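You operate a simulated robot arm through the tools that you are given. There is no shell and no other tool.

You are at the controls of a simulated two-armed robot. One attempt, no reset.

## Task
Focus the small marker by its red dots and mark the piece inside.
Fine: preview and fan on and left on, turn the focus dial till the dots meet; key off after.

The check looks at the end state, three seconds after you hand in, the way a careful person would. Anything else that was tipped, shoved, dropped, spilled or broken makes it a failure.

## Robot
Two 7-joint arms with two-finger parallel grippers on one trunk that stands fixed in place. Base frame: the origin is at the foot of the trunk, x ahead of it, y to its left, z up; the work surface is at about z = 800. Units: mm, degrees, N and s.
The left shoulder is at [71, 156, 1279], the right one opposite. Each reaches about 1231 mm from its shoulder. Payload 3.91 kg a hand.
Tool frame (each hand has its own): the origin (TCP) lies between the finger pads and is the grasp point; the fingertips stand 30 mm ahead of it; z points along the fingers, y is the line along which they close. Largest opening 110 mm; finger width 20, thickness 10; the body of the gripper, 48 by 112 mm, starts 55 mm behind the TCP.
Orientation is that of the tool frame in the base frame, as a unit quaternion [x, y, z, w]. With the fingers straight down and closing along the base's y, the tool's x points along the base's -x, its y along +y and its z along -z.

## Interface
- The arms move only by the tool step_arm. It takes "left_series", "right_series" or both (then of equal length, played together; a hand with none holds still); each is a list of rows, each a list of 7 numbers: the shift along the tool's x, y, z in mm, then the turn, a rotation vector about the tool's x, y, z in degrees, then the gripper command, from -1 (fully open) to 1 (shut), values between in proportion. In form: [[tx, ty, tz, wx, wy, wz, hand], ...]. A call has 1 to 20 rows; each row is the pose to reach, as a shift and turn from the pose commanded when the call began, along the tool's axes at that moment. A row lasts 0.2 s, in which the tool goes at most 50 mm and 8.6 degrees; a call with a longer step from one row to the next is refused whole, and so is a gripper value outside its range. A pose out of reach is approached as far as the arm can. The call stops where the force on the tool passes 40 N (or 10 N more than at its start, if that is more) or the arm is blocked; 0.2 s more then pass. Each finger travels about 108 mm/s and halts on what it meets, pressing with about 26 N; the grip force reading is that of the motor and also rises with nothing between the fingers. The clock runs only during rows and for 0.2 s after the last one: add rows that repeat a pose to give the fingers time. It gives the time, the measured TCP pose, the force on the tool (base axes), the opening and the grip force at its end, in the units of the frame above (readings bear some noise), with the torque about the TCP (base axes, N m) and any sound that the robot's microphone picked up, and new pictures: "pictures" is both (left out), scene, wrist or none (wrist: the cameras of the hands that moved).
- Cameras (640 x 400 px; columns grow to the right, rows downward): "scene" is now at [133.4, -40, 1535.6]; the picture's right is [-0.48, -0.88, 0.00], its down [-0.45, 0.25, -0.86] and it looks along [0.75, -0.42, -0.51] (base axes); focal length 279 px, centre (320, 200). "left" rides on the left gripper at [73, -17, -103] in its tool frame; the picture's right is [0.23, 0.97, 0.00], its down [-0.76, 0.18, -0.62] and it looks along [-0.61, 0.14, 0.78] (tool axes); focal length 222 px, centre (320, 200). "right" rides on the right gripper at [72, 17, -103] in its tool frame; the picture's right is [-0.23, 0.97, 0.00], its down [-0.76, -0.18, -0.62] and it looks along [-0.61, -0.14, 0.78] (tool axes); focal length 222 px, centre (320, 200).
- slide_trunk(by): slides the trunk up (or, below 0, down) by that many mm; the arms and the scene camera ride with it, the base frame stays. It gives what a move gives, with no picture.
- pan_tilt(pan, tilt): turns the head with the scene camera to pan (to the left, within 86 degrees either way) and tilt (down, from -29 to 69), counted from straight ahead of the robot. It gives what a move gives, and a new picture of the scene camera.
- probe_pixels(camera, pixels): there is no depth. For up to 12 entries [column, row, z] of the newest picture of that camera ("zoom" is the newest enlarged one), the place [x, y] in the base frame at which the ray of that pixel passes the height z, good to about 3 mm, but the place of the scene camera against the robot may be out by one fixed shift of up to 25 mm in any direction. It takes no simulated time.
- zoom(camera, box): a new picture of the part [left, top, right, bottom] of that camera's present view, enlarged. It takes no simulated time.
- job_done(): hands the job in; it is judged then, once.

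Open the grippers and draw the arms clear of the work before you hand the job in, unless the task says otherwise.

The tools are called after ">>>" as name(argument=value, ...) on one line, values as JSON. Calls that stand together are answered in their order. step_arm: Moves the arms, as the interface text tells. Its arguments: {"type":"object","properties":{"left_series":{"type":"array","items":{"type":"array","items":{"type":"number"}}},"right_series":{"type":"array","items":{"type":"array","items":{"type":"number"}}},"pictures":{"type":"string","enum":["both","scene","wrist","none"]}},"required":[]} The other tools are called the same way: slide_trunk (by) moves the trunk up or down; pan_tilt (pan, tilt) turns the head that bears the scene camera; probe_pixels (camera, pixels) gives the place at which the rays of pixels pass given heights; zoom (camera, box) takes an enlarged picture of a part of a camera's view; job_done () hands the job in.

At the start:

```text
t: 0.0
left_eef_pos: [639.3, -43.3, 1378.5]
left_tcp_rot: [-0.002, 1.0, 0.0, 0.0]
left_wrist_force: [0.5, -0.2, -0.2]
left_torque: [-0.02, 0.0, -0.03]
left_gripper_width: 110.1
left_gripper_force: 0.0
right_eef_pos: [534.8, -587.5, 1298.2]
right_tcp_rot: [-0.002, 1.0, 0.0, 0.0]
right_wrist_force: [0.1, -0.8, 0.0]
right_torque: [0.0, -0.02, -0.02]
right_gripper_width: 110.0
right_gripper_force: 0.0
trunk travel left (down, up): [-724.0, 216.0]
head pan, tilt (commanded): [-28.9, 30.6]
```

scene: 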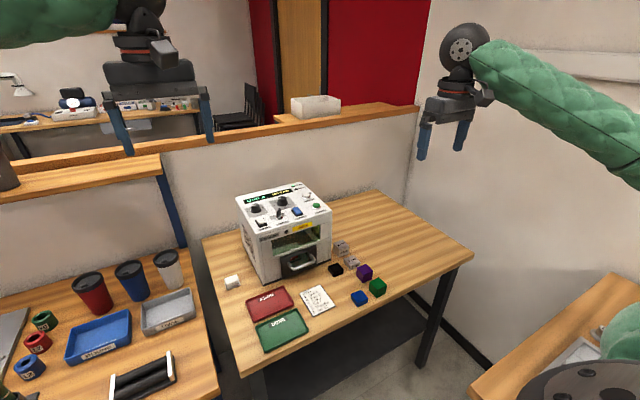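
right: 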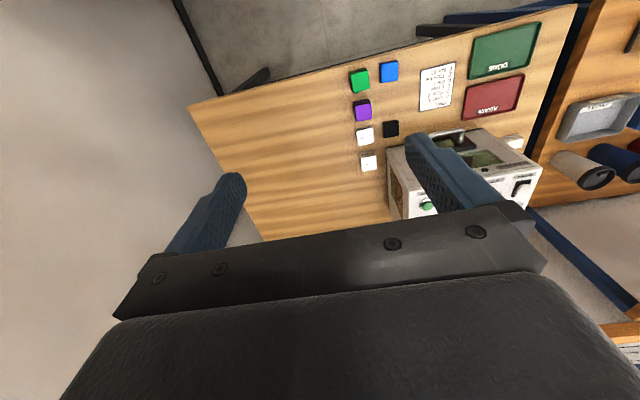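
left: 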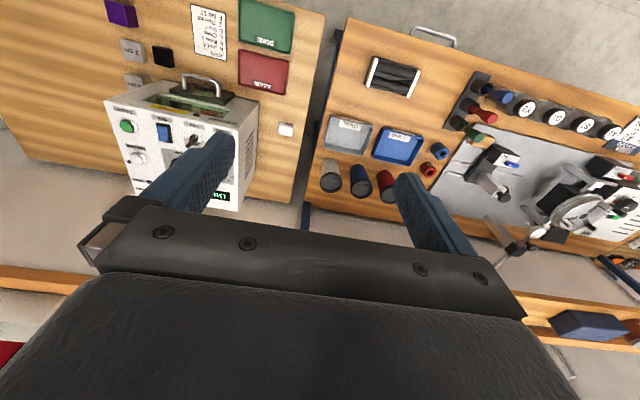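

The scene shows a small white marker machine around (285,225) with dials, a key and buttons on top. I zoom in to read its labels and the card at (318,300).

>>> zoom(camera="scene", box=[220, 170, 350, 290])

>>> zoom(camera="scene", box=[290, 270, 350, 325])

>>> zoom(camera="left", box=[90, 70, 310, 220])

```text
3.33 times, centred on (285, 230) of scene
```

zoom: 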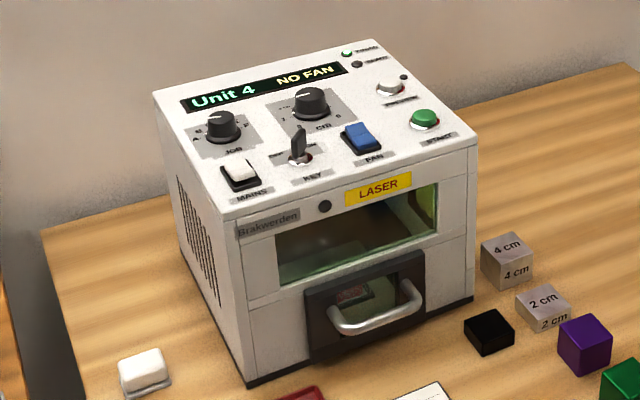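

```text
7.27 times, centred on (320, 298) of scene
```

zoom: 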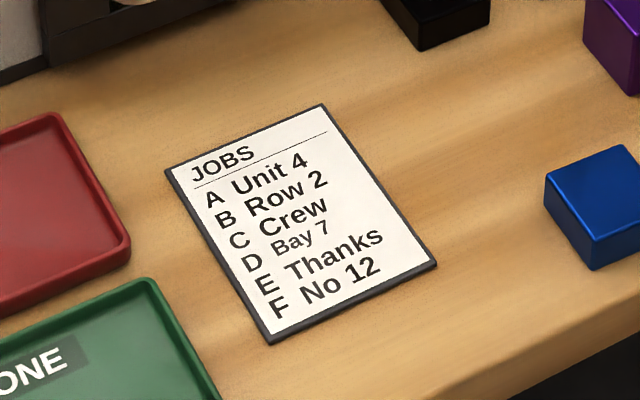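

```text
2.67 times, centred on (200, 145) of left
```

zoom: 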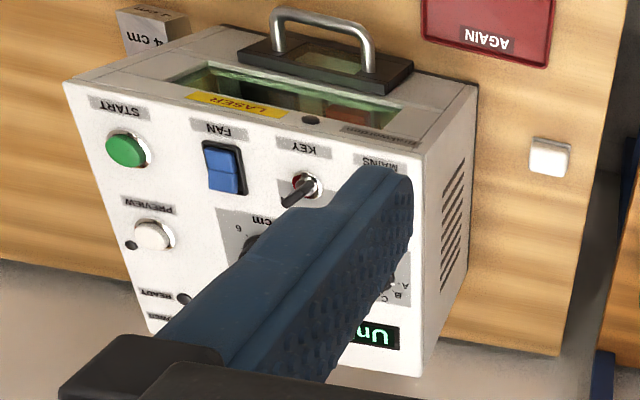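

The panel has JOB and cm dials, a MAINS rocker, KEY, FAN rocker, PREVIEW and START; the display reads "Unit 4 / NO FAN". I probe positions of the main features and look at the details.

>>> probe_pixels(camera="scene", pixels=[[237, 196, 1000], [296, 182, 1000], [332, 216, 1000], [262, 237, 1000], [271, 286, 800], [330, 260, 800], [236, 196, 1050], [332, 216, 1050]])

>>> zoom(camera="scene", box=[232, 175, 337, 240])

>>> zoom(camera="scene", box=[255, 220, 335, 285])

>>> zoom(camera="right", box=[340, 100, 560, 230])

```text
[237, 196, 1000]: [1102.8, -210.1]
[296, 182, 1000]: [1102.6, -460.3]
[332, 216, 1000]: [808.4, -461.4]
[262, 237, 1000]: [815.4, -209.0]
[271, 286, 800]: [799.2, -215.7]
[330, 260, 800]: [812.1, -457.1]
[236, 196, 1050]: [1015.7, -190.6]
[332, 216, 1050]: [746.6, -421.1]
```

```text
6.10 times, centred on (284, 208) of scene
```

zoom: 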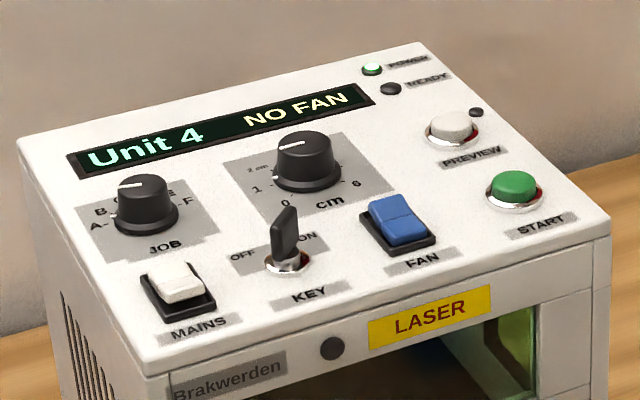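

```text
6.15 times, centred on (295, 252) of scene
```

zoom: 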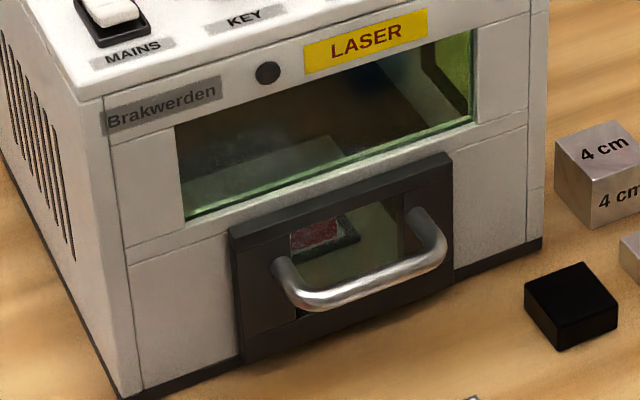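

```text
2.91 times, centred on (450, 165) of right
```

zoom: 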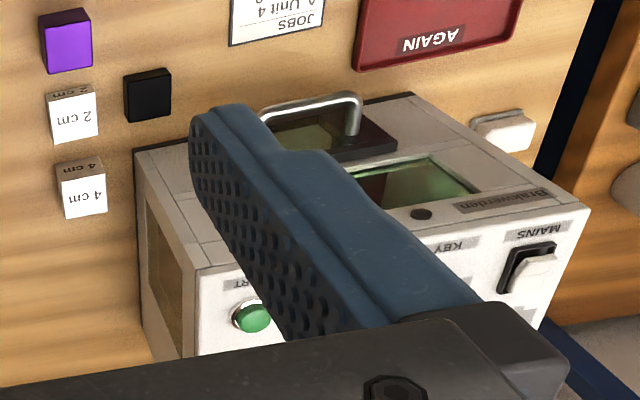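

The scene shows the panel top at around z≈1010, footprint x≈800–1085, y≈−460…−210. I bring the right hand over the machine for a close look at the panel, staying high (fingertips at ~z 1180), and shift the left hand a bit left for clearance.

>>> step_arm(right_series=[[0, 26, 0, 0, 0, 0, -1], [-37, 52, 9, 0, 0, 0, -1], [-75, 78, 18, 0, 0, 0, -1], [-112, 104, 27, 0, 0, 0, -1], [-150, 130, 36, 0, 0, 0, -1], [-187, 156, 45, 0, 0, 0, -1], [-224, 182, 54, 0, 0, 0, -1], [-260, 208, 63, 0, 0, 0, -1], [-296, 234, 72, 0, 0, 0, -1], [-332, 261, 81, 0, 0, 0, -1], [-365, 261, 91, 0, 0, 0, -1], [-365, 261, 91, 0, 0, 0, -1]], left_series=[[0, 30, 0, 0, 0, 0, -1], [0, 60, 0, 0, 0, 0, -1], [0, 90, 0, 0, 0, 0, -1], [0, 120, 0, 0, 0, 0, -1], [0, 150, 0, 0, 0, 0, -1], [0, 150, 0, 0, 0, 0, -1], [0, 150, 0, 0, 0, 0, -1], [0, 150, 0, 0, 0, 0, -1], [0, 150, 0, 0, 0, 0, -1], [0, 150, 0, 0, 0, 0, -1], [0, 150, 0, 0, 0, 0, -1], [0, 150, 0, 0, 0, 0, -1]], pictures="both")

```text
t: 2.6
left_eef_pos: [638.4, 107.1, 1379.5]
left_tcp_rot: [-0.001, 1.0, 0.001, 0.001]
left_wrist_force: [0.3, -0.4, 0.4]
left_torque: [-0.02, 0.02, 0.0]
left_gripper_width: 109.8
left_gripper_force: 0.0
right_eef_pos: [900.6, -325.1, 1206.6]
right_tcp_rot: [-0.001, 1.0, 0.0, -0.001]
right_wrist_force: [0.4, 0.5, -0.4]
right_torque: [0.01, 0.0, -0.01]
right_gripper_width: 109.9
right_gripper_force: 0.1
trunk travel left (down, up): [-724.0, 216.0]
head pan, tilt (commanded): [-28.9, 30.6]
```

scene: 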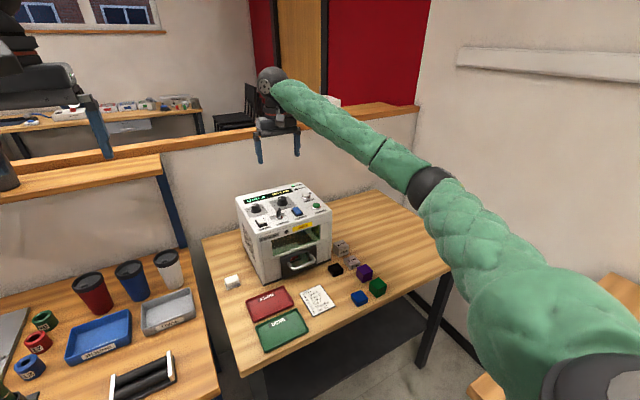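
right: 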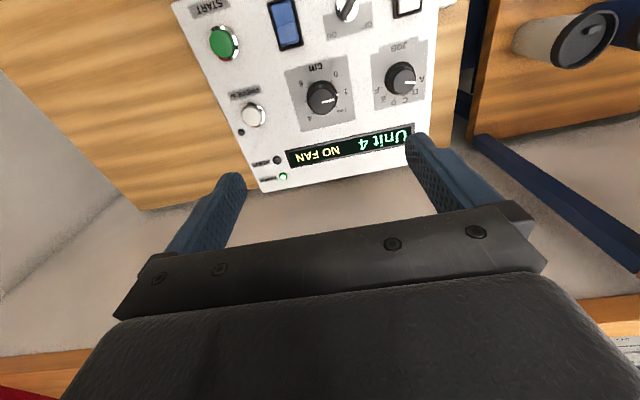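
left: 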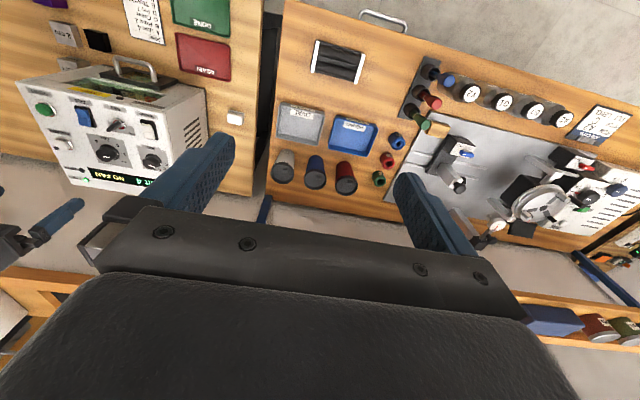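

The right wrist camera sees most of the panel, but KEY and MAINS are cut at the top edge. I pull the hand back 80 mm toward the robot to see everything, and zoom.

>>> step_arm(right_series=[[40, -5, 0, 0, 0, 0, -1], [80, -10, 0, 0, 0, 0, -1], [80, -10, 0, 0, 0, 0, -1]], pictures="wrist")

>>> zoom(camera="right", box=[180, 0, 450, 200])

```text
t: 3.4
left_eef_pos: [641.9, 107.3, 1377.8]
left_tcp_rot: [0.0, 1.0, -0.002, -0.001]
left_wrist_force: [0.1, -0.1, 0.4]
left_torque: [0.0, 0.0, 0.0]
left_gripper_width: 109.8
left_gripper_force: 0.0
right_eef_pos: [820.8, -335.8, 1206.0]
right_tcp_rot: [0.0, 1.0, 0.0, -0.001]
right_wrist_force: [-0.5, -0.4, -0.4]
right_torque: [-0.03, 0.02, 0.0]
right_gripper_width: 110.0
right_gripper_force: 0.1
trunk travel left (down, up): [-724.0, 216.0]
head pan, tilt (commanded): [-28.9, 30.6]
```

right: 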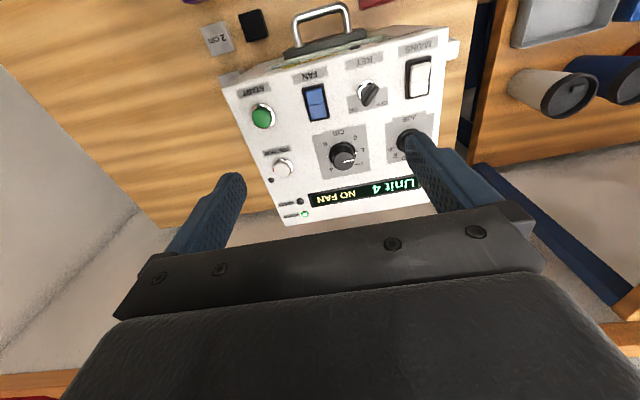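

```text
2.00 times, centred on (315, 100) of right
```

zoom: 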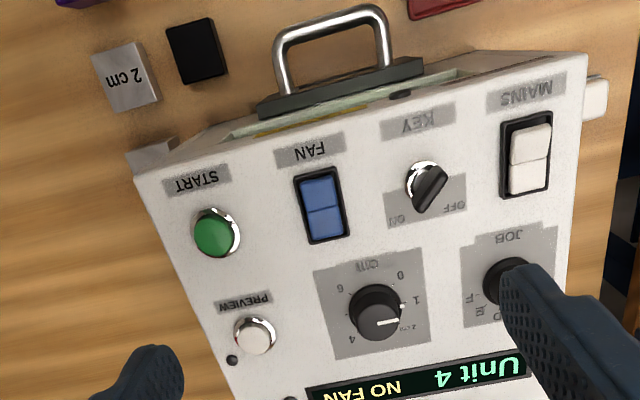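

From (820,−336) the whole panel is visible: pointer of the cm dial sits between 1 and 2. I probe features at two heights in this enlarged view so I can triangulate with a second view.

>>> probe_pixels(camera="zoom", pixels=[[212, 233, 1000], [212, 233, 1040], [231, 360, 1000], [231, 360, 1040], [403, 210, 1000], [403, 210, 1040], [583, 52, 1000], [583, 52, 1040], [132, 180, 1000], [132, 180, 1040], [303, 176, 1000], [303, 176, 1040]])

>>> zoom(camera="right", box=[330, 40, 450, 115])

>>> zoom(camera="right", box=[230, 100, 430, 225])

```text
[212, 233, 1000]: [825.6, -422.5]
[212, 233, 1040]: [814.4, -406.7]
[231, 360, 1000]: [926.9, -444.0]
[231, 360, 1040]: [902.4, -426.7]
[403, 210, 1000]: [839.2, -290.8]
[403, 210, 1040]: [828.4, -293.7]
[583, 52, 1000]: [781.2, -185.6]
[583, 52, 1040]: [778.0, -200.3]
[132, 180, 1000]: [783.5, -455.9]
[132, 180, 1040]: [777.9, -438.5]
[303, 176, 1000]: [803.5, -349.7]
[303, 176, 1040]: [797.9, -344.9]
```

```text
5.33 times, centred on (390, 78) of right
```

zoom: 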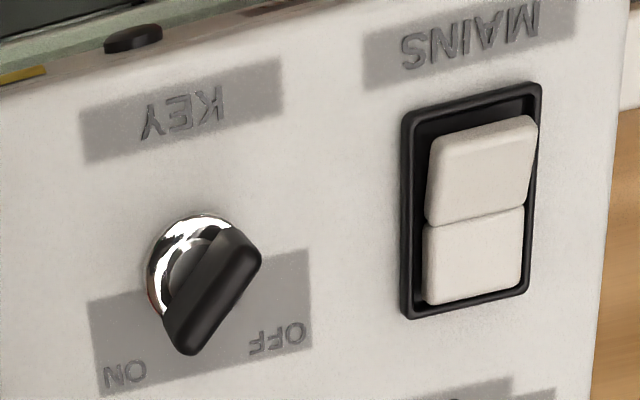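

```text
3.20 times, centred on (330, 162) of right
```

zoom: 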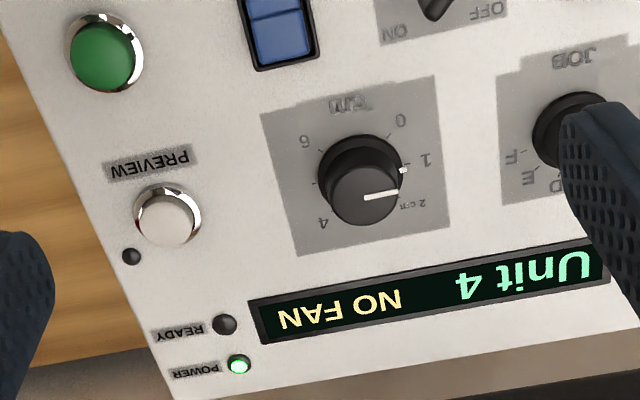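

Key blade points toward the ON mark, MAINS rocker has its far half down (power LED lit), while FAN seems the opposite. I probe the controls' positions at panel height ≈1015.

>>> probe_pixels(camera="right", pixels=[[303.5, 88, 1015], [325, 84, 1015], [329, 118, 1015], [309, 122, 1015], [261, 116.5, 1025], [282.5, 166.7, 1025], [342.5, 154.2, 1015], [344.4, 160.4, 1035], [365.6, 91.1, 1020], [370.3, 94.9, 1040], [305, 214, 1015], [270.5, 180, 1015]])

>>> zoom(camera="right", box=[285, 70, 345, 130])

```text
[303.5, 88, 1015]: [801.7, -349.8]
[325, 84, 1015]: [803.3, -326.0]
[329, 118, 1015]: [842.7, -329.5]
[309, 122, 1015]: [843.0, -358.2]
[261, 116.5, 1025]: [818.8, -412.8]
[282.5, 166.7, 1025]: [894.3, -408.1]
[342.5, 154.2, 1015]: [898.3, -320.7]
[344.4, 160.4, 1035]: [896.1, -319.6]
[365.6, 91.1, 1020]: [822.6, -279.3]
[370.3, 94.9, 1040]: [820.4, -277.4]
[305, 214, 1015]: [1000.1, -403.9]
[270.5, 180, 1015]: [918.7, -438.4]
```

```text
6.67 times, centred on (315, 100) of right
```

zoom: 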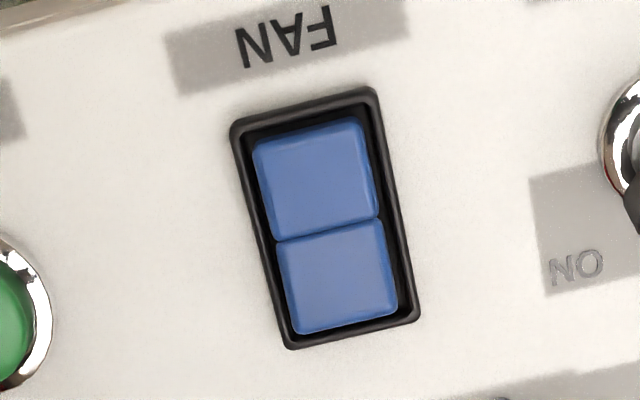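

To tell which half of each rocker is raised, I zoom the scene view tightly on MAINS and FAN.

>>> zoom(camera="scene", box=[288, 200, 308, 220])

>>> zoom(camera="scene", box=[253, 212, 273, 232])

>>> zoom(camera="scene", box=[272, 202, 292, 222])

>>> zoom(camera="left", box=[20, 80, 210, 190])

```text
16.00 times, centred on (298, 210) of scene
```

zoom: 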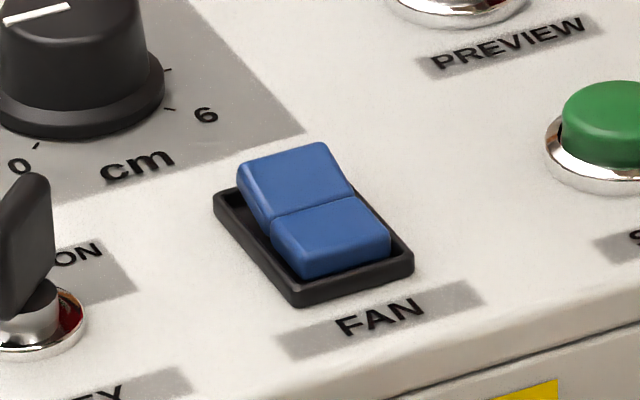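

```text
16.00 times, centred on (263, 222) of scene
```

zoom: 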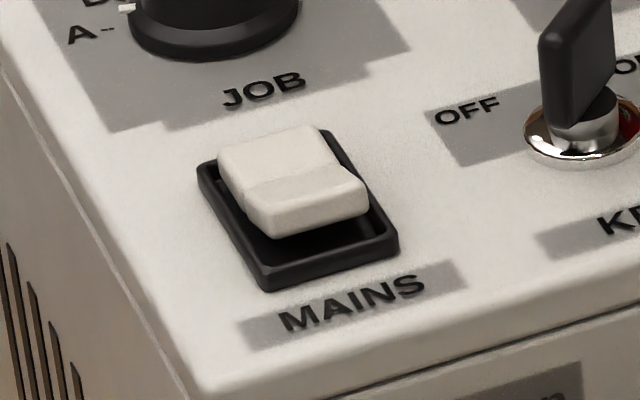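

```text
16.00 times, centred on (282, 212) of scene
```

zoom: 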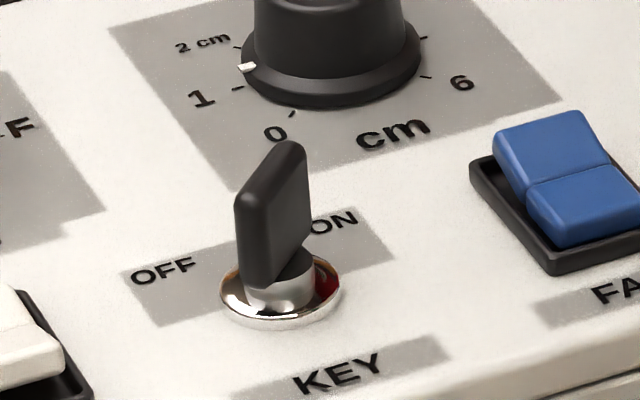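

```text
3.37 times, centred on (115, 135) of left
```

zoom: 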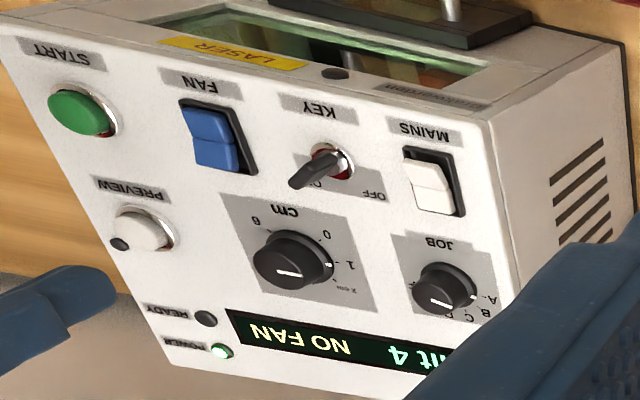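

Zooms are clear: FAN's far half is raised (off), MAINS's far half is down (on), key blade toward ON. I close the right gripper and lower its tip over FAN's far half at about (834,−342), stopping ~20 mm above it to check alignment.

>>> step_arm(right_series=[[0, 0, 0, 0, 0, 0, 1], [0, 0, 0, 0, 0, 0, 1], [0, 0, 0, 0, 0, 0, 1], [-6, -3, 45, 0, 0, 0, 1], [-13, -6, 90, 0, 0, 0, 1], [-13, -6, 126, 0, 0, 0, 1], [-13, -6, 126, 0, 0, 0, 1]], pictures="both")

>>> zoom(camera="scene", box=[270, 180, 325, 225])

>>> zoom(camera="right", box=[220, 60, 420, 220])

```text
t: 5.0
left_eef_pos: [638.7, 106.7, 1378.2]
left_tcp_rot: [-0.001, 1.0, 0.0, 0.0]
left_wrist_force: [-0.3, 0.2, 0.2]
left_torque: [-0.02, 0.0, -0.01]
left_gripper_width: 110.2
left_gripper_force: 0.1
right_eef_pos: [833.6, -342.6, 1083.1]
right_tcp_rot: [-0.001, 1.0, 0.0, 0.0]
right_wrist_force: [-0.2, 0.3, -0.5]
right_torque: [0.01, -0.01, 0.0]
right_gripper_width: 0.0
right_gripper_force: 26.1
trunk travel left (down, up): [-724.0, 216.0]
head pan, tilt (commanded): [-28.9, 30.6]
```

scene: 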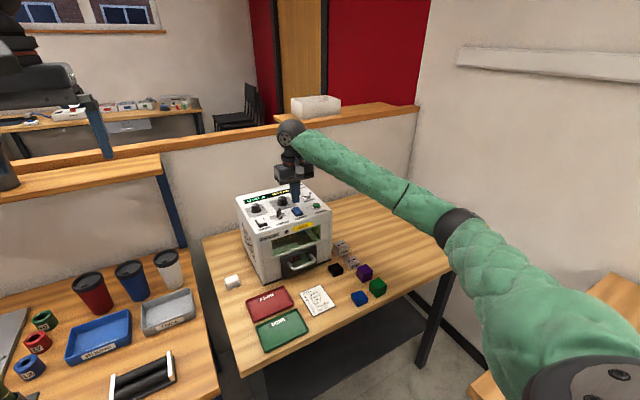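
right: 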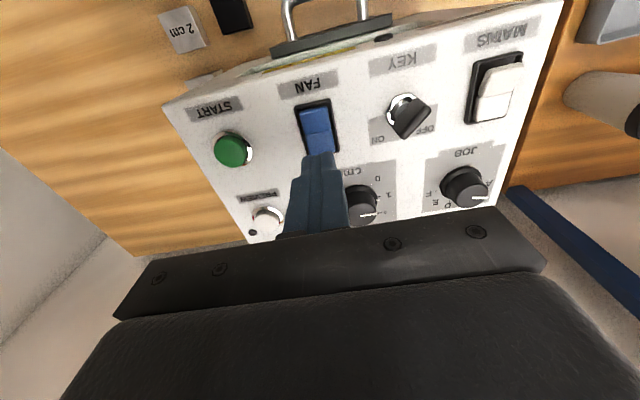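

```text
8.89 times, centred on (298, 202) of scene
```

zoom: 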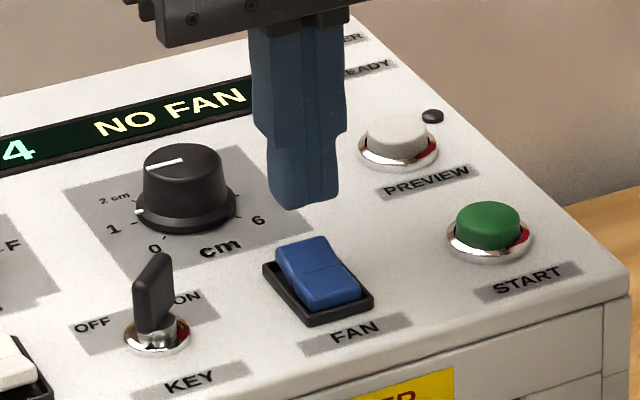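

```text
2.50 times, centred on (320, 140) of right
```

zoom: 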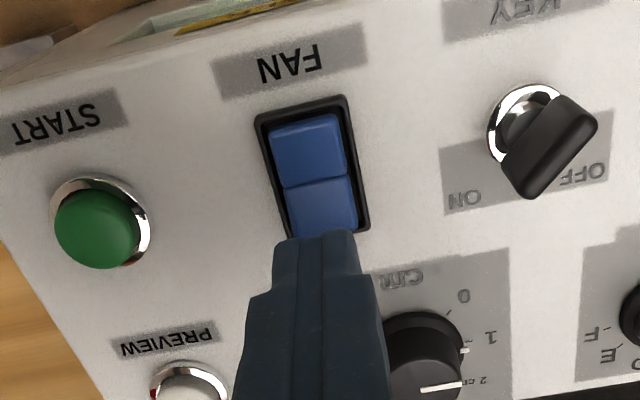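

The tip hangs above and slightly beyond FAN's far half. I re-probe the bezel corners and other controls from this closer view to refine positions.

>>> probe_pixels(camera="zoom", pixels=[[255, 115, 1015], [345, 95, 1015], [370, 228, 1015], [286, 186, 1025], [349, 173, 1025], [97, 230, 1030], [97, 230, 1015], [186, 385, 1025], [520, 125, 1020], [550, 145, 1045], [424, 345, 1020], [420, 350, 1035]])

```text
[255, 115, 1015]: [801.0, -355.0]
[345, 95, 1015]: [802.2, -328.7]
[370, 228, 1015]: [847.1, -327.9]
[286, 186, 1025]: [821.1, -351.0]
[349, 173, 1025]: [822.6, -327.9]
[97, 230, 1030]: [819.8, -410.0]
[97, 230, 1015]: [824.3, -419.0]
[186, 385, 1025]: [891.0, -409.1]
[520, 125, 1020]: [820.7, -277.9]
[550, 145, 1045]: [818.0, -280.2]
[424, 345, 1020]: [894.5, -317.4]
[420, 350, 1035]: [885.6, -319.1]
```

FAN bezel spans x≈801–847, y≈−355…−328, so the tip at (834,−342) is right over the far half. I press down in small steps.

>>> step_arm(right_series=[[0, 0, 8, 0, 0, 0, 1], [0, 0, 16, 0, 0, 0, 1], [0, 0, 20, 0, 0, 0, 1], [0, 0, 23, 0, 0, 0, 1], [0, 0, 26, 0, 0, 0, 1], [0, 0, 29, 0, 0, 0, 1], [0, 0, 31, 0, 0, 0, 1]], pictures="scene")

>>> zoom(camera="scene", box=[260, 180, 325, 230])

```text
t: 6.4
left_eef_pos: [637.2, 105.7, 1377.6]
left_tcp_rot: [-0.001, 1.0, -0.001, 0.001]
left_wrist_force: [-0.4, 0.2, -0.1]
left_torque: [0.04, -0.01, 0.01]
left_gripper_width: 110.1
left_gripper_force: 0.1
right_eef_pos: [833.2, -341.6, 1060.2]
right_tcp_rot: [0.0, 1.0, 0.001, 0.005]
right_wrist_force: [-2.8, 3.8, 10.8]
right_torque: [0.07, 0.2, 0.06]
right_gripper_width: 0.0
right_gripper_force: 26.4
trunk travel left (down, up): [-724.0, 216.0]
head pan, tilt (commanded): [-28.9, 30.6]
stopped in row 6 (right hand): the force on the tool passed its limit at 45 N (the readings are from after the stop); the commanded pose is now the measured one
```

scene: 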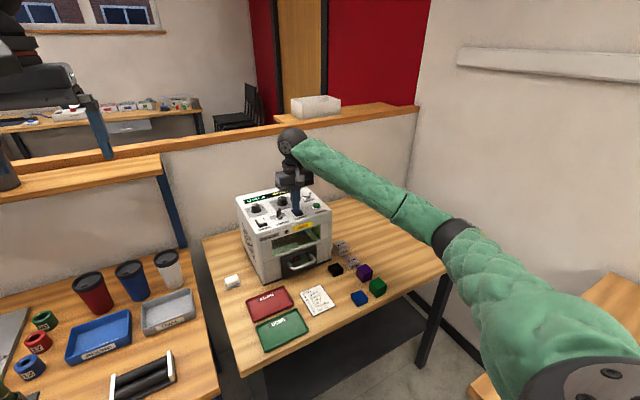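

```text
8.00 times, centred on (292, 205) of scene
```

zoom: 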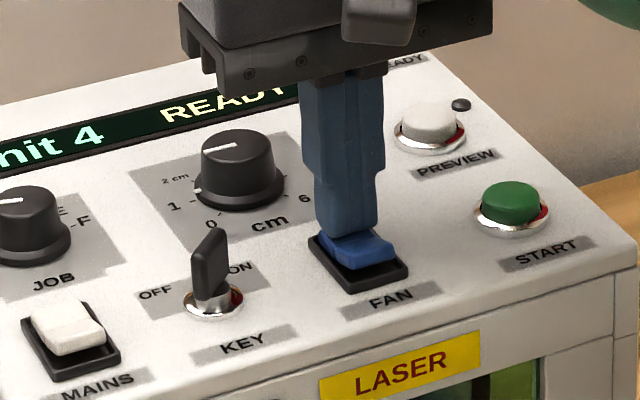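

FAN is now on (far half down) and the display reads READY. I lift and move over PREVIEW at about (892,−409), and check alignment before pressing.

>>> step_arm(right_series=[[0, 0, -20, 0, 0, 0, 1], [0, 0, -40, 0, 0, 0, 1], [-29, -33, -40, 0, 0, 0, 1], [-58, -67, -40, 0, 0, 0, 1], [-58, -67, -32, 0, 0, 0, 1], [-58, -67, -32, 0, 0, 0, 1]], pictures="both")

>>> zoom(camera="scene", box=[270, 175, 340, 225])

>>> zoom(camera="right", box=[220, 60, 420, 220])

```text
t: 7.8
left_eef_pos: [640.1, 105.5, 1377.5]
left_tcp_rot: [0.0, 1.0, 0.0, 0.0]
left_wrist_force: [0.0, -0.4, -0.3]
left_torque: [-0.01, -0.02, 0.0]
left_gripper_width: 110.2
left_gripper_force: 0.0
right_eef_pos: [891.8, -411.2, 1091.6]
right_tcp_rot: [0.001, 1.0, 0.0, 0.004]
right_wrist_force: [0.4, 0.0, -0.5]
right_torque: [-0.01, -0.04, -0.01]
right_gripper_width: 0.0
right_gripper_force: 26.4
trunk travel left (down, up): [-724.0, 216.0]
head pan, tilt (commanded): [-28.9, 30.6]
```

scene: 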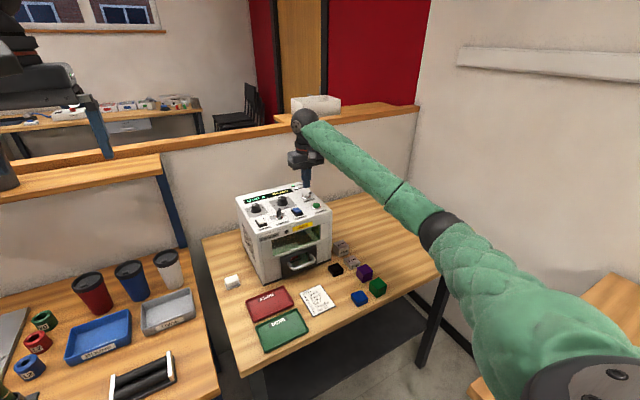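
right: 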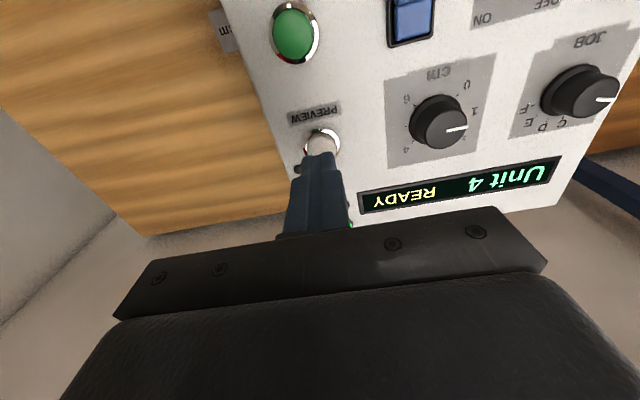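

```text
8.00 times, centred on (305, 200) of scene
```

zoom: 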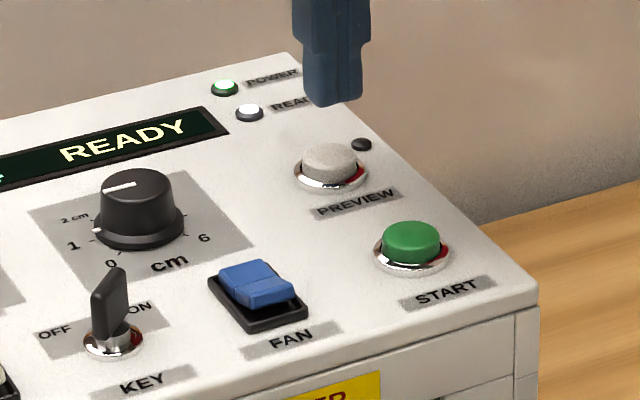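

```text
2.50 times, centred on (320, 140) of right
```

zoom: 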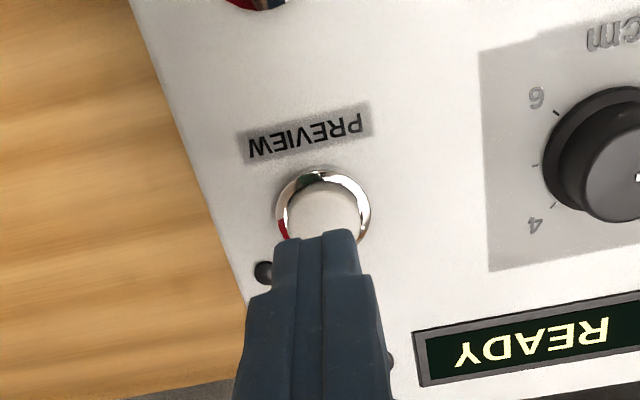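

READY lamp is lit. The tip hovers over PREVIEW; I probe the button cap center to confirm.

>>> probe_pixels(camera="zoom", pixels=[[322, 215, 1033], [322, 215, 1025], [322, 215, 1040], [600, 155, 1020], [600, 155, 1030], [625, 170, 1045]])

```text
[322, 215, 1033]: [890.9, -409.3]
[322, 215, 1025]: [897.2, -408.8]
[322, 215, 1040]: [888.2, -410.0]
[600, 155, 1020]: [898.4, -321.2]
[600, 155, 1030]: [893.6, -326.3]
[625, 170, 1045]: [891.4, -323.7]
```

Tip (891.8,−411) matches the button center (≈891,−409). I press PREVIEW and release right after.

>>> step_arm(right_series=[[0, 1, 8, 0, 0, 0, 1], [0, 1, 16, 0, 0, 0, 1], [0, 1, 20, 0, 0, 0, 1], [0, 1, 23, 0, 0, 0, 1], [0, 1, 26, 0, 0, 0, 1], [0, 1, 29, 0, 0, 0, 1], [0, 1, 31, 0, 0, 0, 1], [0, 1, 33, 0, 0, 0, 1], [0, 1, 35, 0, 0, 0, 1]], pictures="scene")

>>> zoom(camera="scene", box=[270, 175, 340, 225])

```text
t: 9.8
left_eef_pos: [639.9, 106.8, 1378.1]
left_tcp_rot: [-0.002, 1.0, 0.001, 0.001]
left_wrist_force: [0.9, 0.6, 0.8]
left_torque: [-0.01, -0.01, 0.02]
left_gripper_width: 109.8
left_gripper_force: 0.1
right_eef_pos: [890.6, -408.3, 1056.7]
right_tcp_rot: [0.001, 1.0, 0.001, 0.004]
right_wrist_force: [-0.1, -1.0, 7.2]
right_torque: [-0.07, -0.04, -0.04]
right_gripper_width: 0.0
right_gripper_force: 25.7
trunk travel left (down, up): [-724.0, 216.0]
head pan, tilt (commanded): [-28.9, 30.6]
heard: click
```

scene: 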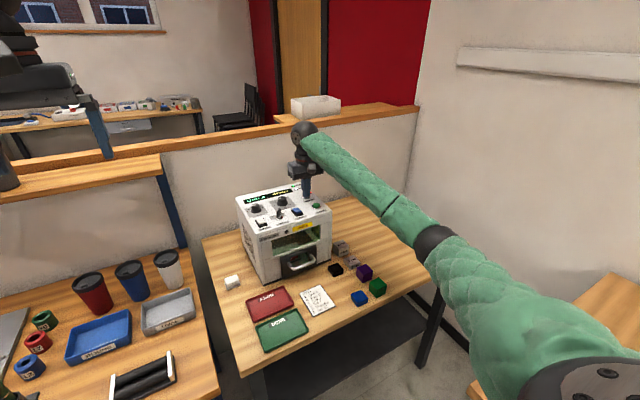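

```text
8.00 times, centred on (305, 200) of scene
```

zoom: 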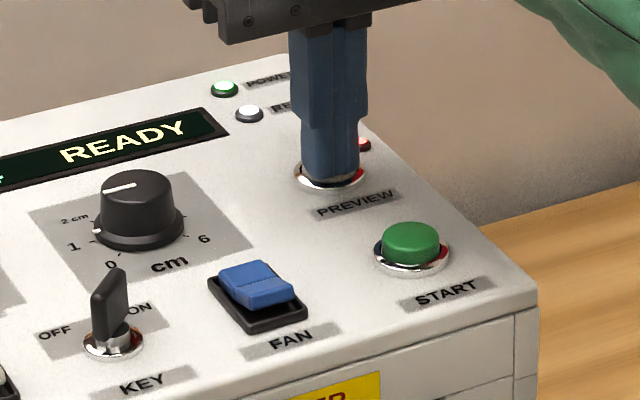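

A click was heard and the PREVIEW lamp is glowing red. I lift off and look at the panel and through the window for the dots.

>>> step_arm(right_series=[[0, 0, -20, 0, 0, 0, 1], [0, 0, -45, 0, 0, 0, 1], [0, 0, -90, 0, 0, 0, 1], [0, 0, -130, 0, 0, 0, 1], [0, 0, -130, 0, 0, 0, 1]], pictures="scene")

>>> zoom(camera="scene", box=[232, 175, 337, 240])

>>> zoom(camera="scene", box=[265, 220, 330, 270])

>>> zoom(camera="left", box=[60, 60, 190, 140])

```text
t: 11.0
left_eef_pos: [639.3, 105.2, 1378.6]
left_tcp_rot: [-0.001, 1.0, 0.0, 0.001]
left_wrist_force: [-0.4, 0.1, -0.1]
left_torque: [-0.04, 0.01, 0.04]
left_gripper_width: 109.9
left_gripper_force: 0.0
right_eef_pos: [890.9, -410.5, 1185.7]
right_tcp_rot: [0.0, 1.0, 0.001, 0.003]
right_wrist_force: [-0.2, 0.4, -1.0]
right_torque: [-0.02, 0.05, -0.01]
right_gripper_width: 0.1
right_gripper_force: 26.3
trunk travel left (down, up): [-724.0, 216.0]
head pan, tilt (commanded): [-28.9, 30.6]
```

scene: 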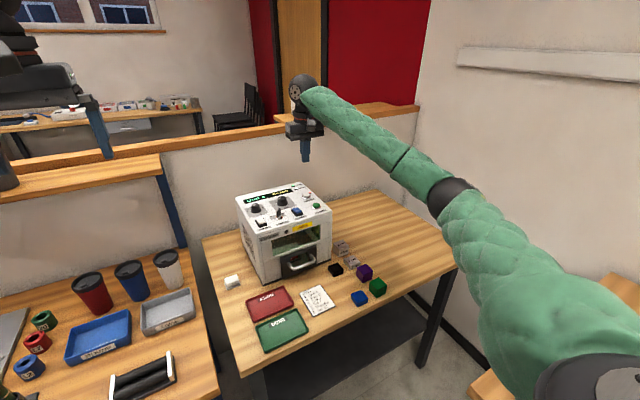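

```text
6.10 times, centred on (284, 208) of scene
```

zoom: 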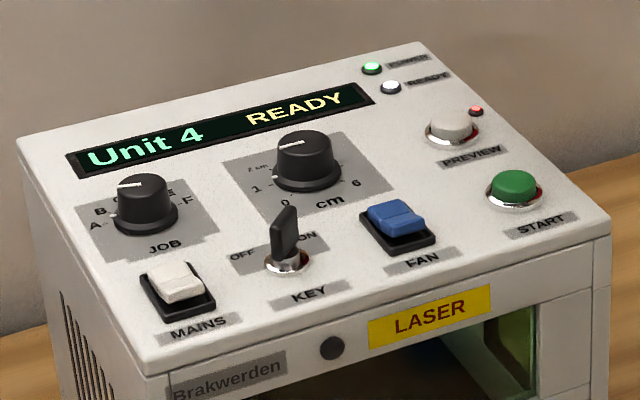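

```text
8.00 times, centred on (298, 245) of scene
```

zoom: 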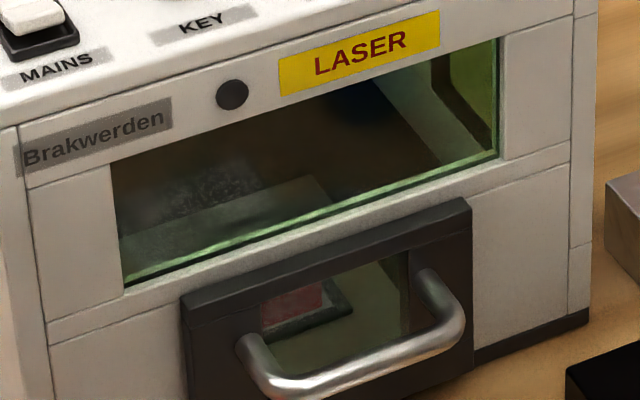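

```text
4.92 times, centred on (125, 100) of left
```

zoom: 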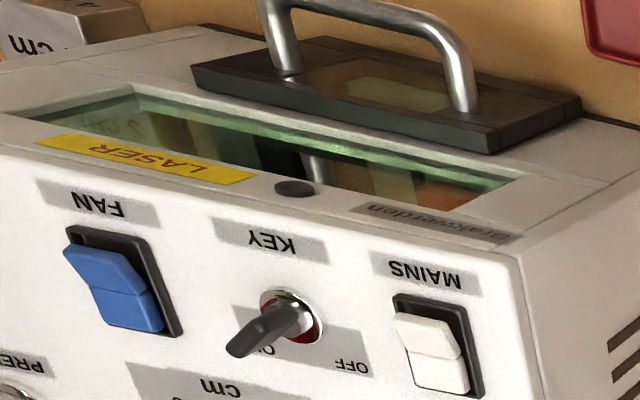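

PREVIEW lamp stays lit. I zoom onto the door window at (297,255), where a reddish piece is visible, to look for the dots.

>>> zoom(camera="scene", box=[294, 250, 314, 265])

>>> zoom(camera="scene", box=[278, 235, 308, 258])

>>> probe_pixels(camera="scene", pixels=[[298, 259, 850], [298, 259, 830], [293, 258, 840], [304, 257, 840], [299, 263, 840]])

```text
16.00 times, centred on (304, 258) of scene
```

zoom: 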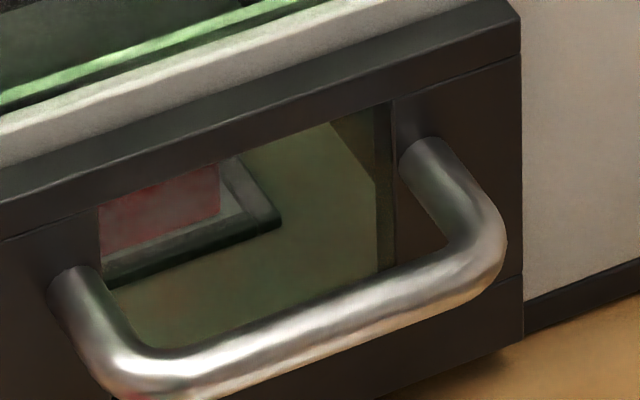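

```text
16.00 times, centred on (293, 246) of scene
```

zoom: 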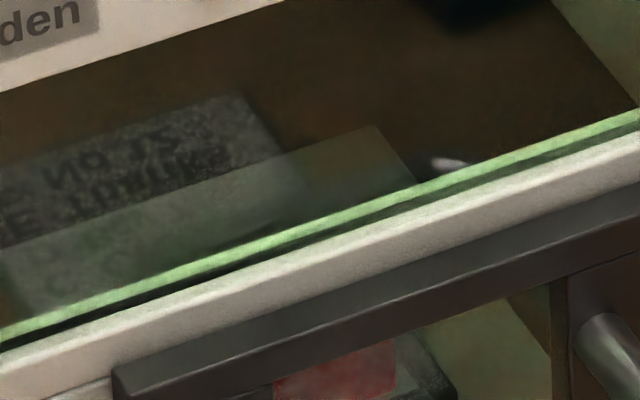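

```text
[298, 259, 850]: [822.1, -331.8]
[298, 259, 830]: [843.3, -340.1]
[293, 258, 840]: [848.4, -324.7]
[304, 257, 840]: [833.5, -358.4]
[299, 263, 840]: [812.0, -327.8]
```

The scene view only shows the piece's corner through the door glass; the left camera sees something orange through the upper window at about (147,98). I probe its location and zoom tighter on it.

>>> probe_pixels(camera="left", pixels=[[147, 98, 860], [147, 98, 840], [147, 98, 820], [152, 100, 980], [80, 80, 980]])

>>> zoom(camera="left", box=[125, 85, 165, 110])

```text
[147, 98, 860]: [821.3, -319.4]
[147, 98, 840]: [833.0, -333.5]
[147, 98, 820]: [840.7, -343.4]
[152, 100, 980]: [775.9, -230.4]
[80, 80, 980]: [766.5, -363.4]
```

```text
16.00 times, centred on (145, 98) of left
```

zoom: 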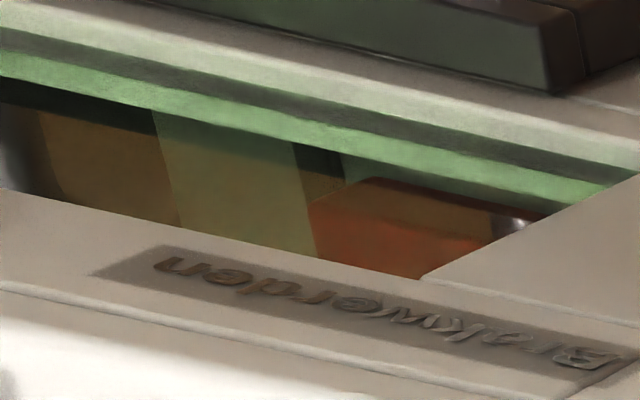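

The view angles so far catch only reflections. I bring the left hand in front-left of the machine, yawed and tilted, so that its camera (~(570,−111,1140)) looks through the upper window at the piece.

>>> step_arm(left_series=[[-1.6, -27.5, 31.2, 0.729, -1.805, 4.36, -1], [-3.2, -55, 62.4, 1.458, -3.61, 8.72, -1], [-4.8, -82.5, 93.6, 2.187, -5.415, 13.08, -1], [-6.4, -110, 124.8, 2.916, -7.22, 17.44, -1], [-8, -137.5, 156, 3.645, -9.025, 21.8, -1], [-9.6, -165, 187.2, 4.374, -10.83, 26.16, -1], [-11.2, -192.5, 218.4, 5.103, -12.635, 30.52, -1], [-12.8, -220, 249.6, 5.832, -14.44, 34.88, -1], [-14.4, -247.5, 280.8, 6.561, -16.245, 39.24, -1], [-16, -275, 312, 7.29, -18.05, 43.6, -1], [-16, -275, 312, 7.29, -18.05, 43.6, -1]], pictures="both")

```text
t: 13.4
left_eef_pos: [656.8, -167.2, 1064.9]
left_tcp_rot: [0.369, 0.914, -0.062, 0.154]
left_wrist_force: [0.0, 0.8, -0.5]
left_torque: [0.0, -0.02, -0.03]
left_gripper_width: 109.7
left_gripper_force: 0.1
right_eef_pos: [891.5, -409.3, 1185.4]
right_tcp_rot: [0.0, 1.0, 0.0, 0.003]
right_wrist_force: [0.1, 1.3, -0.2]
right_torque: [0.03, -0.02, 0.01]
right_gripper_width: 0.0
right_gripper_force: 25.9
trunk travel left (down, up): [-724.0, 216.0]
head pan, tilt (commanded): [-28.9, 30.6]
```

scene: 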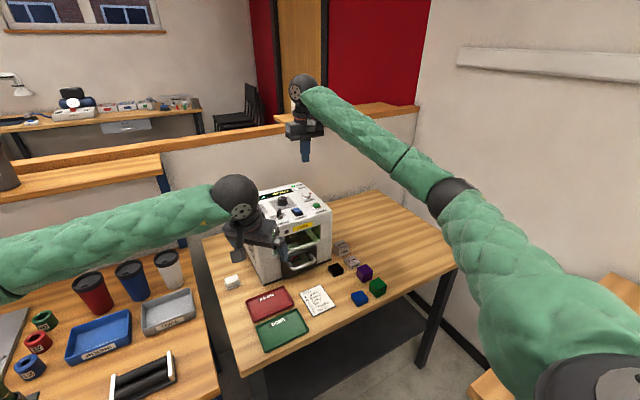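
left: 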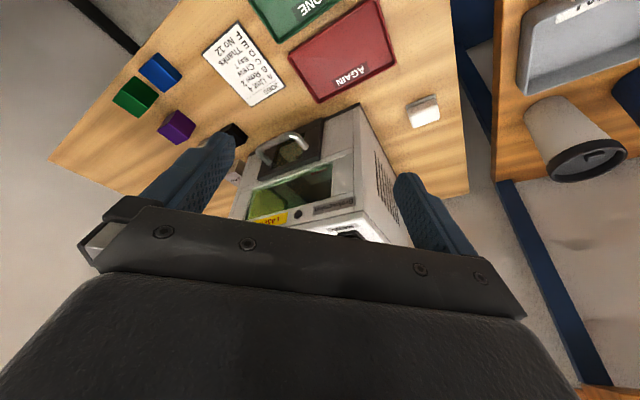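

The left camera now looks at the front of the machine with the upper window around (295,190). I zoom into it.

>>> zoom(camera="left", box=[230, 120, 390, 220])

>>> zoom(camera="left", box=[255, 165, 335, 220])

```text
4.00 times, centred on (310, 170) of left
```

zoom: 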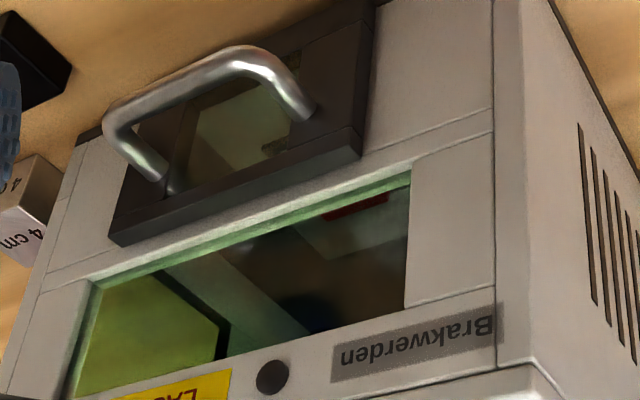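

```text
7.27 times, centred on (295, 192) of left
```

zoom: 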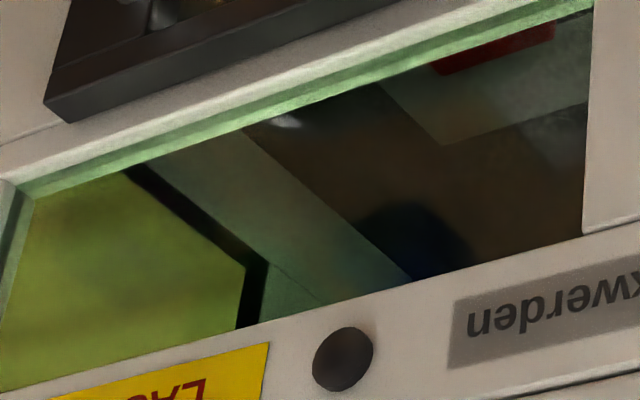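

I see the bed and just the edge of the red piece at the window's lower rim, so a steeper line of sight is needed. I probe the rim and the piece edge to work out heights.

>>> probe_pixels(camera="zoom", pixels=[[440, 75, 900], [440, 75, 920], [440, 75, 940], [490, 55, 880], [490, 55, 860], [490, 55, 840], [440, 145, 840], [440, 145, 820], [585, 235, 980], [585, 235, 960], [5, 385, 980], [585, 15, 920]])

```text
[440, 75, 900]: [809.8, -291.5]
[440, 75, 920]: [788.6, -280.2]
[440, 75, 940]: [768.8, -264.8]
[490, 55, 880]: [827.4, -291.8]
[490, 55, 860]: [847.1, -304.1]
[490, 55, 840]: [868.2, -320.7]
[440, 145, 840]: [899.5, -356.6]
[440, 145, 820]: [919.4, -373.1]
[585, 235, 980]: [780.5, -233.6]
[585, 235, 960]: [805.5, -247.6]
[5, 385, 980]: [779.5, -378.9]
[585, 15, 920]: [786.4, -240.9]
```

The piece is near (840,−310) close behind the front, so a flatter view through the door glass (z up to ~895) is better. I lower and tilt the left hand so its camera looks ~25° down through the door glass.

>>> step_arm(left_series=[[6, -10, 24, 0, -4.25, 0, -1], [12, -20, 48, 0, -8.5, 0, -1], [18, -29, 72, 0, -12.75, 0, -1], [24, -39, 96, 0, -17, 0, -1], [24, -39, 96, 0, -17, 0, -1]], pictures="wrist")

>>> zoom(camera="left", box=[230, 120, 390, 220])

```text
t: 14.6
left_eef_pos: [635.8, -204.4, 969.1]
left_tcp_rot: [0.356, 0.882, -0.116, 0.287]
left_wrist_force: [0.3, -0.4, 0.2]
left_torque: [-0.01, -0.02, -0.01]
left_gripper_width: 109.9
left_gripper_force: 0.1
right_eef_pos: [890.7, -410.5, 1186.6]
right_tcp_rot: [0.0, 1.0, 0.001, 0.003]
right_wrist_force: [-0.4, -0.1, -0.2]
right_torque: [0.03, -0.01, 0.01]
right_gripper_width: 0.0
right_gripper_force: 25.8
trunk travel left (down, up): [-724.0, 216.0]
head pan, tilt (commanded): [-28.9, 30.6]
```

left: 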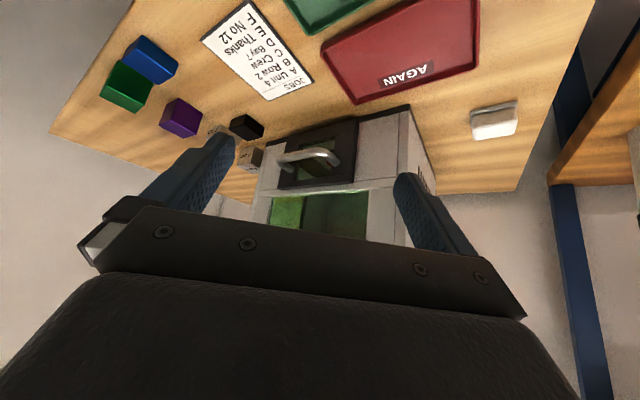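

```text
4.00 times, centred on (310, 170) of left
```

zoom: 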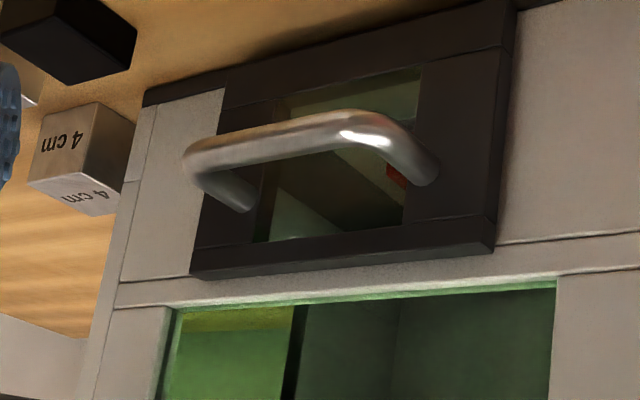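

The piece shows only at the right edge of the door glass, behind the handle end at zoom (395,178). I probe it to pin its position.

>>> probe_pixels(camera="zoom", pixels=[[395, 178, 870], [395, 178, 860], [395, 178, 850], [395, 178, 840], [388, 172, 850], [405, 235, 880], [405, 235, 890], [405, 235, 900], [262, 242, 890], [262, 242, 900], [420, 70, 840], [280, 100, 840]])

```text
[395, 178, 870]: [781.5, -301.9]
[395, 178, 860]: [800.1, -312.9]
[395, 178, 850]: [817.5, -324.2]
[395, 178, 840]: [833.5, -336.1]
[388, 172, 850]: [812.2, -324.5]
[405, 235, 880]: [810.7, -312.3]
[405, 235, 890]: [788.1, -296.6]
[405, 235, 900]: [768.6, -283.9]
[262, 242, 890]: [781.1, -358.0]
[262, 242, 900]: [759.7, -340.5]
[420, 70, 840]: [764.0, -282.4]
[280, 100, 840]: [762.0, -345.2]
```

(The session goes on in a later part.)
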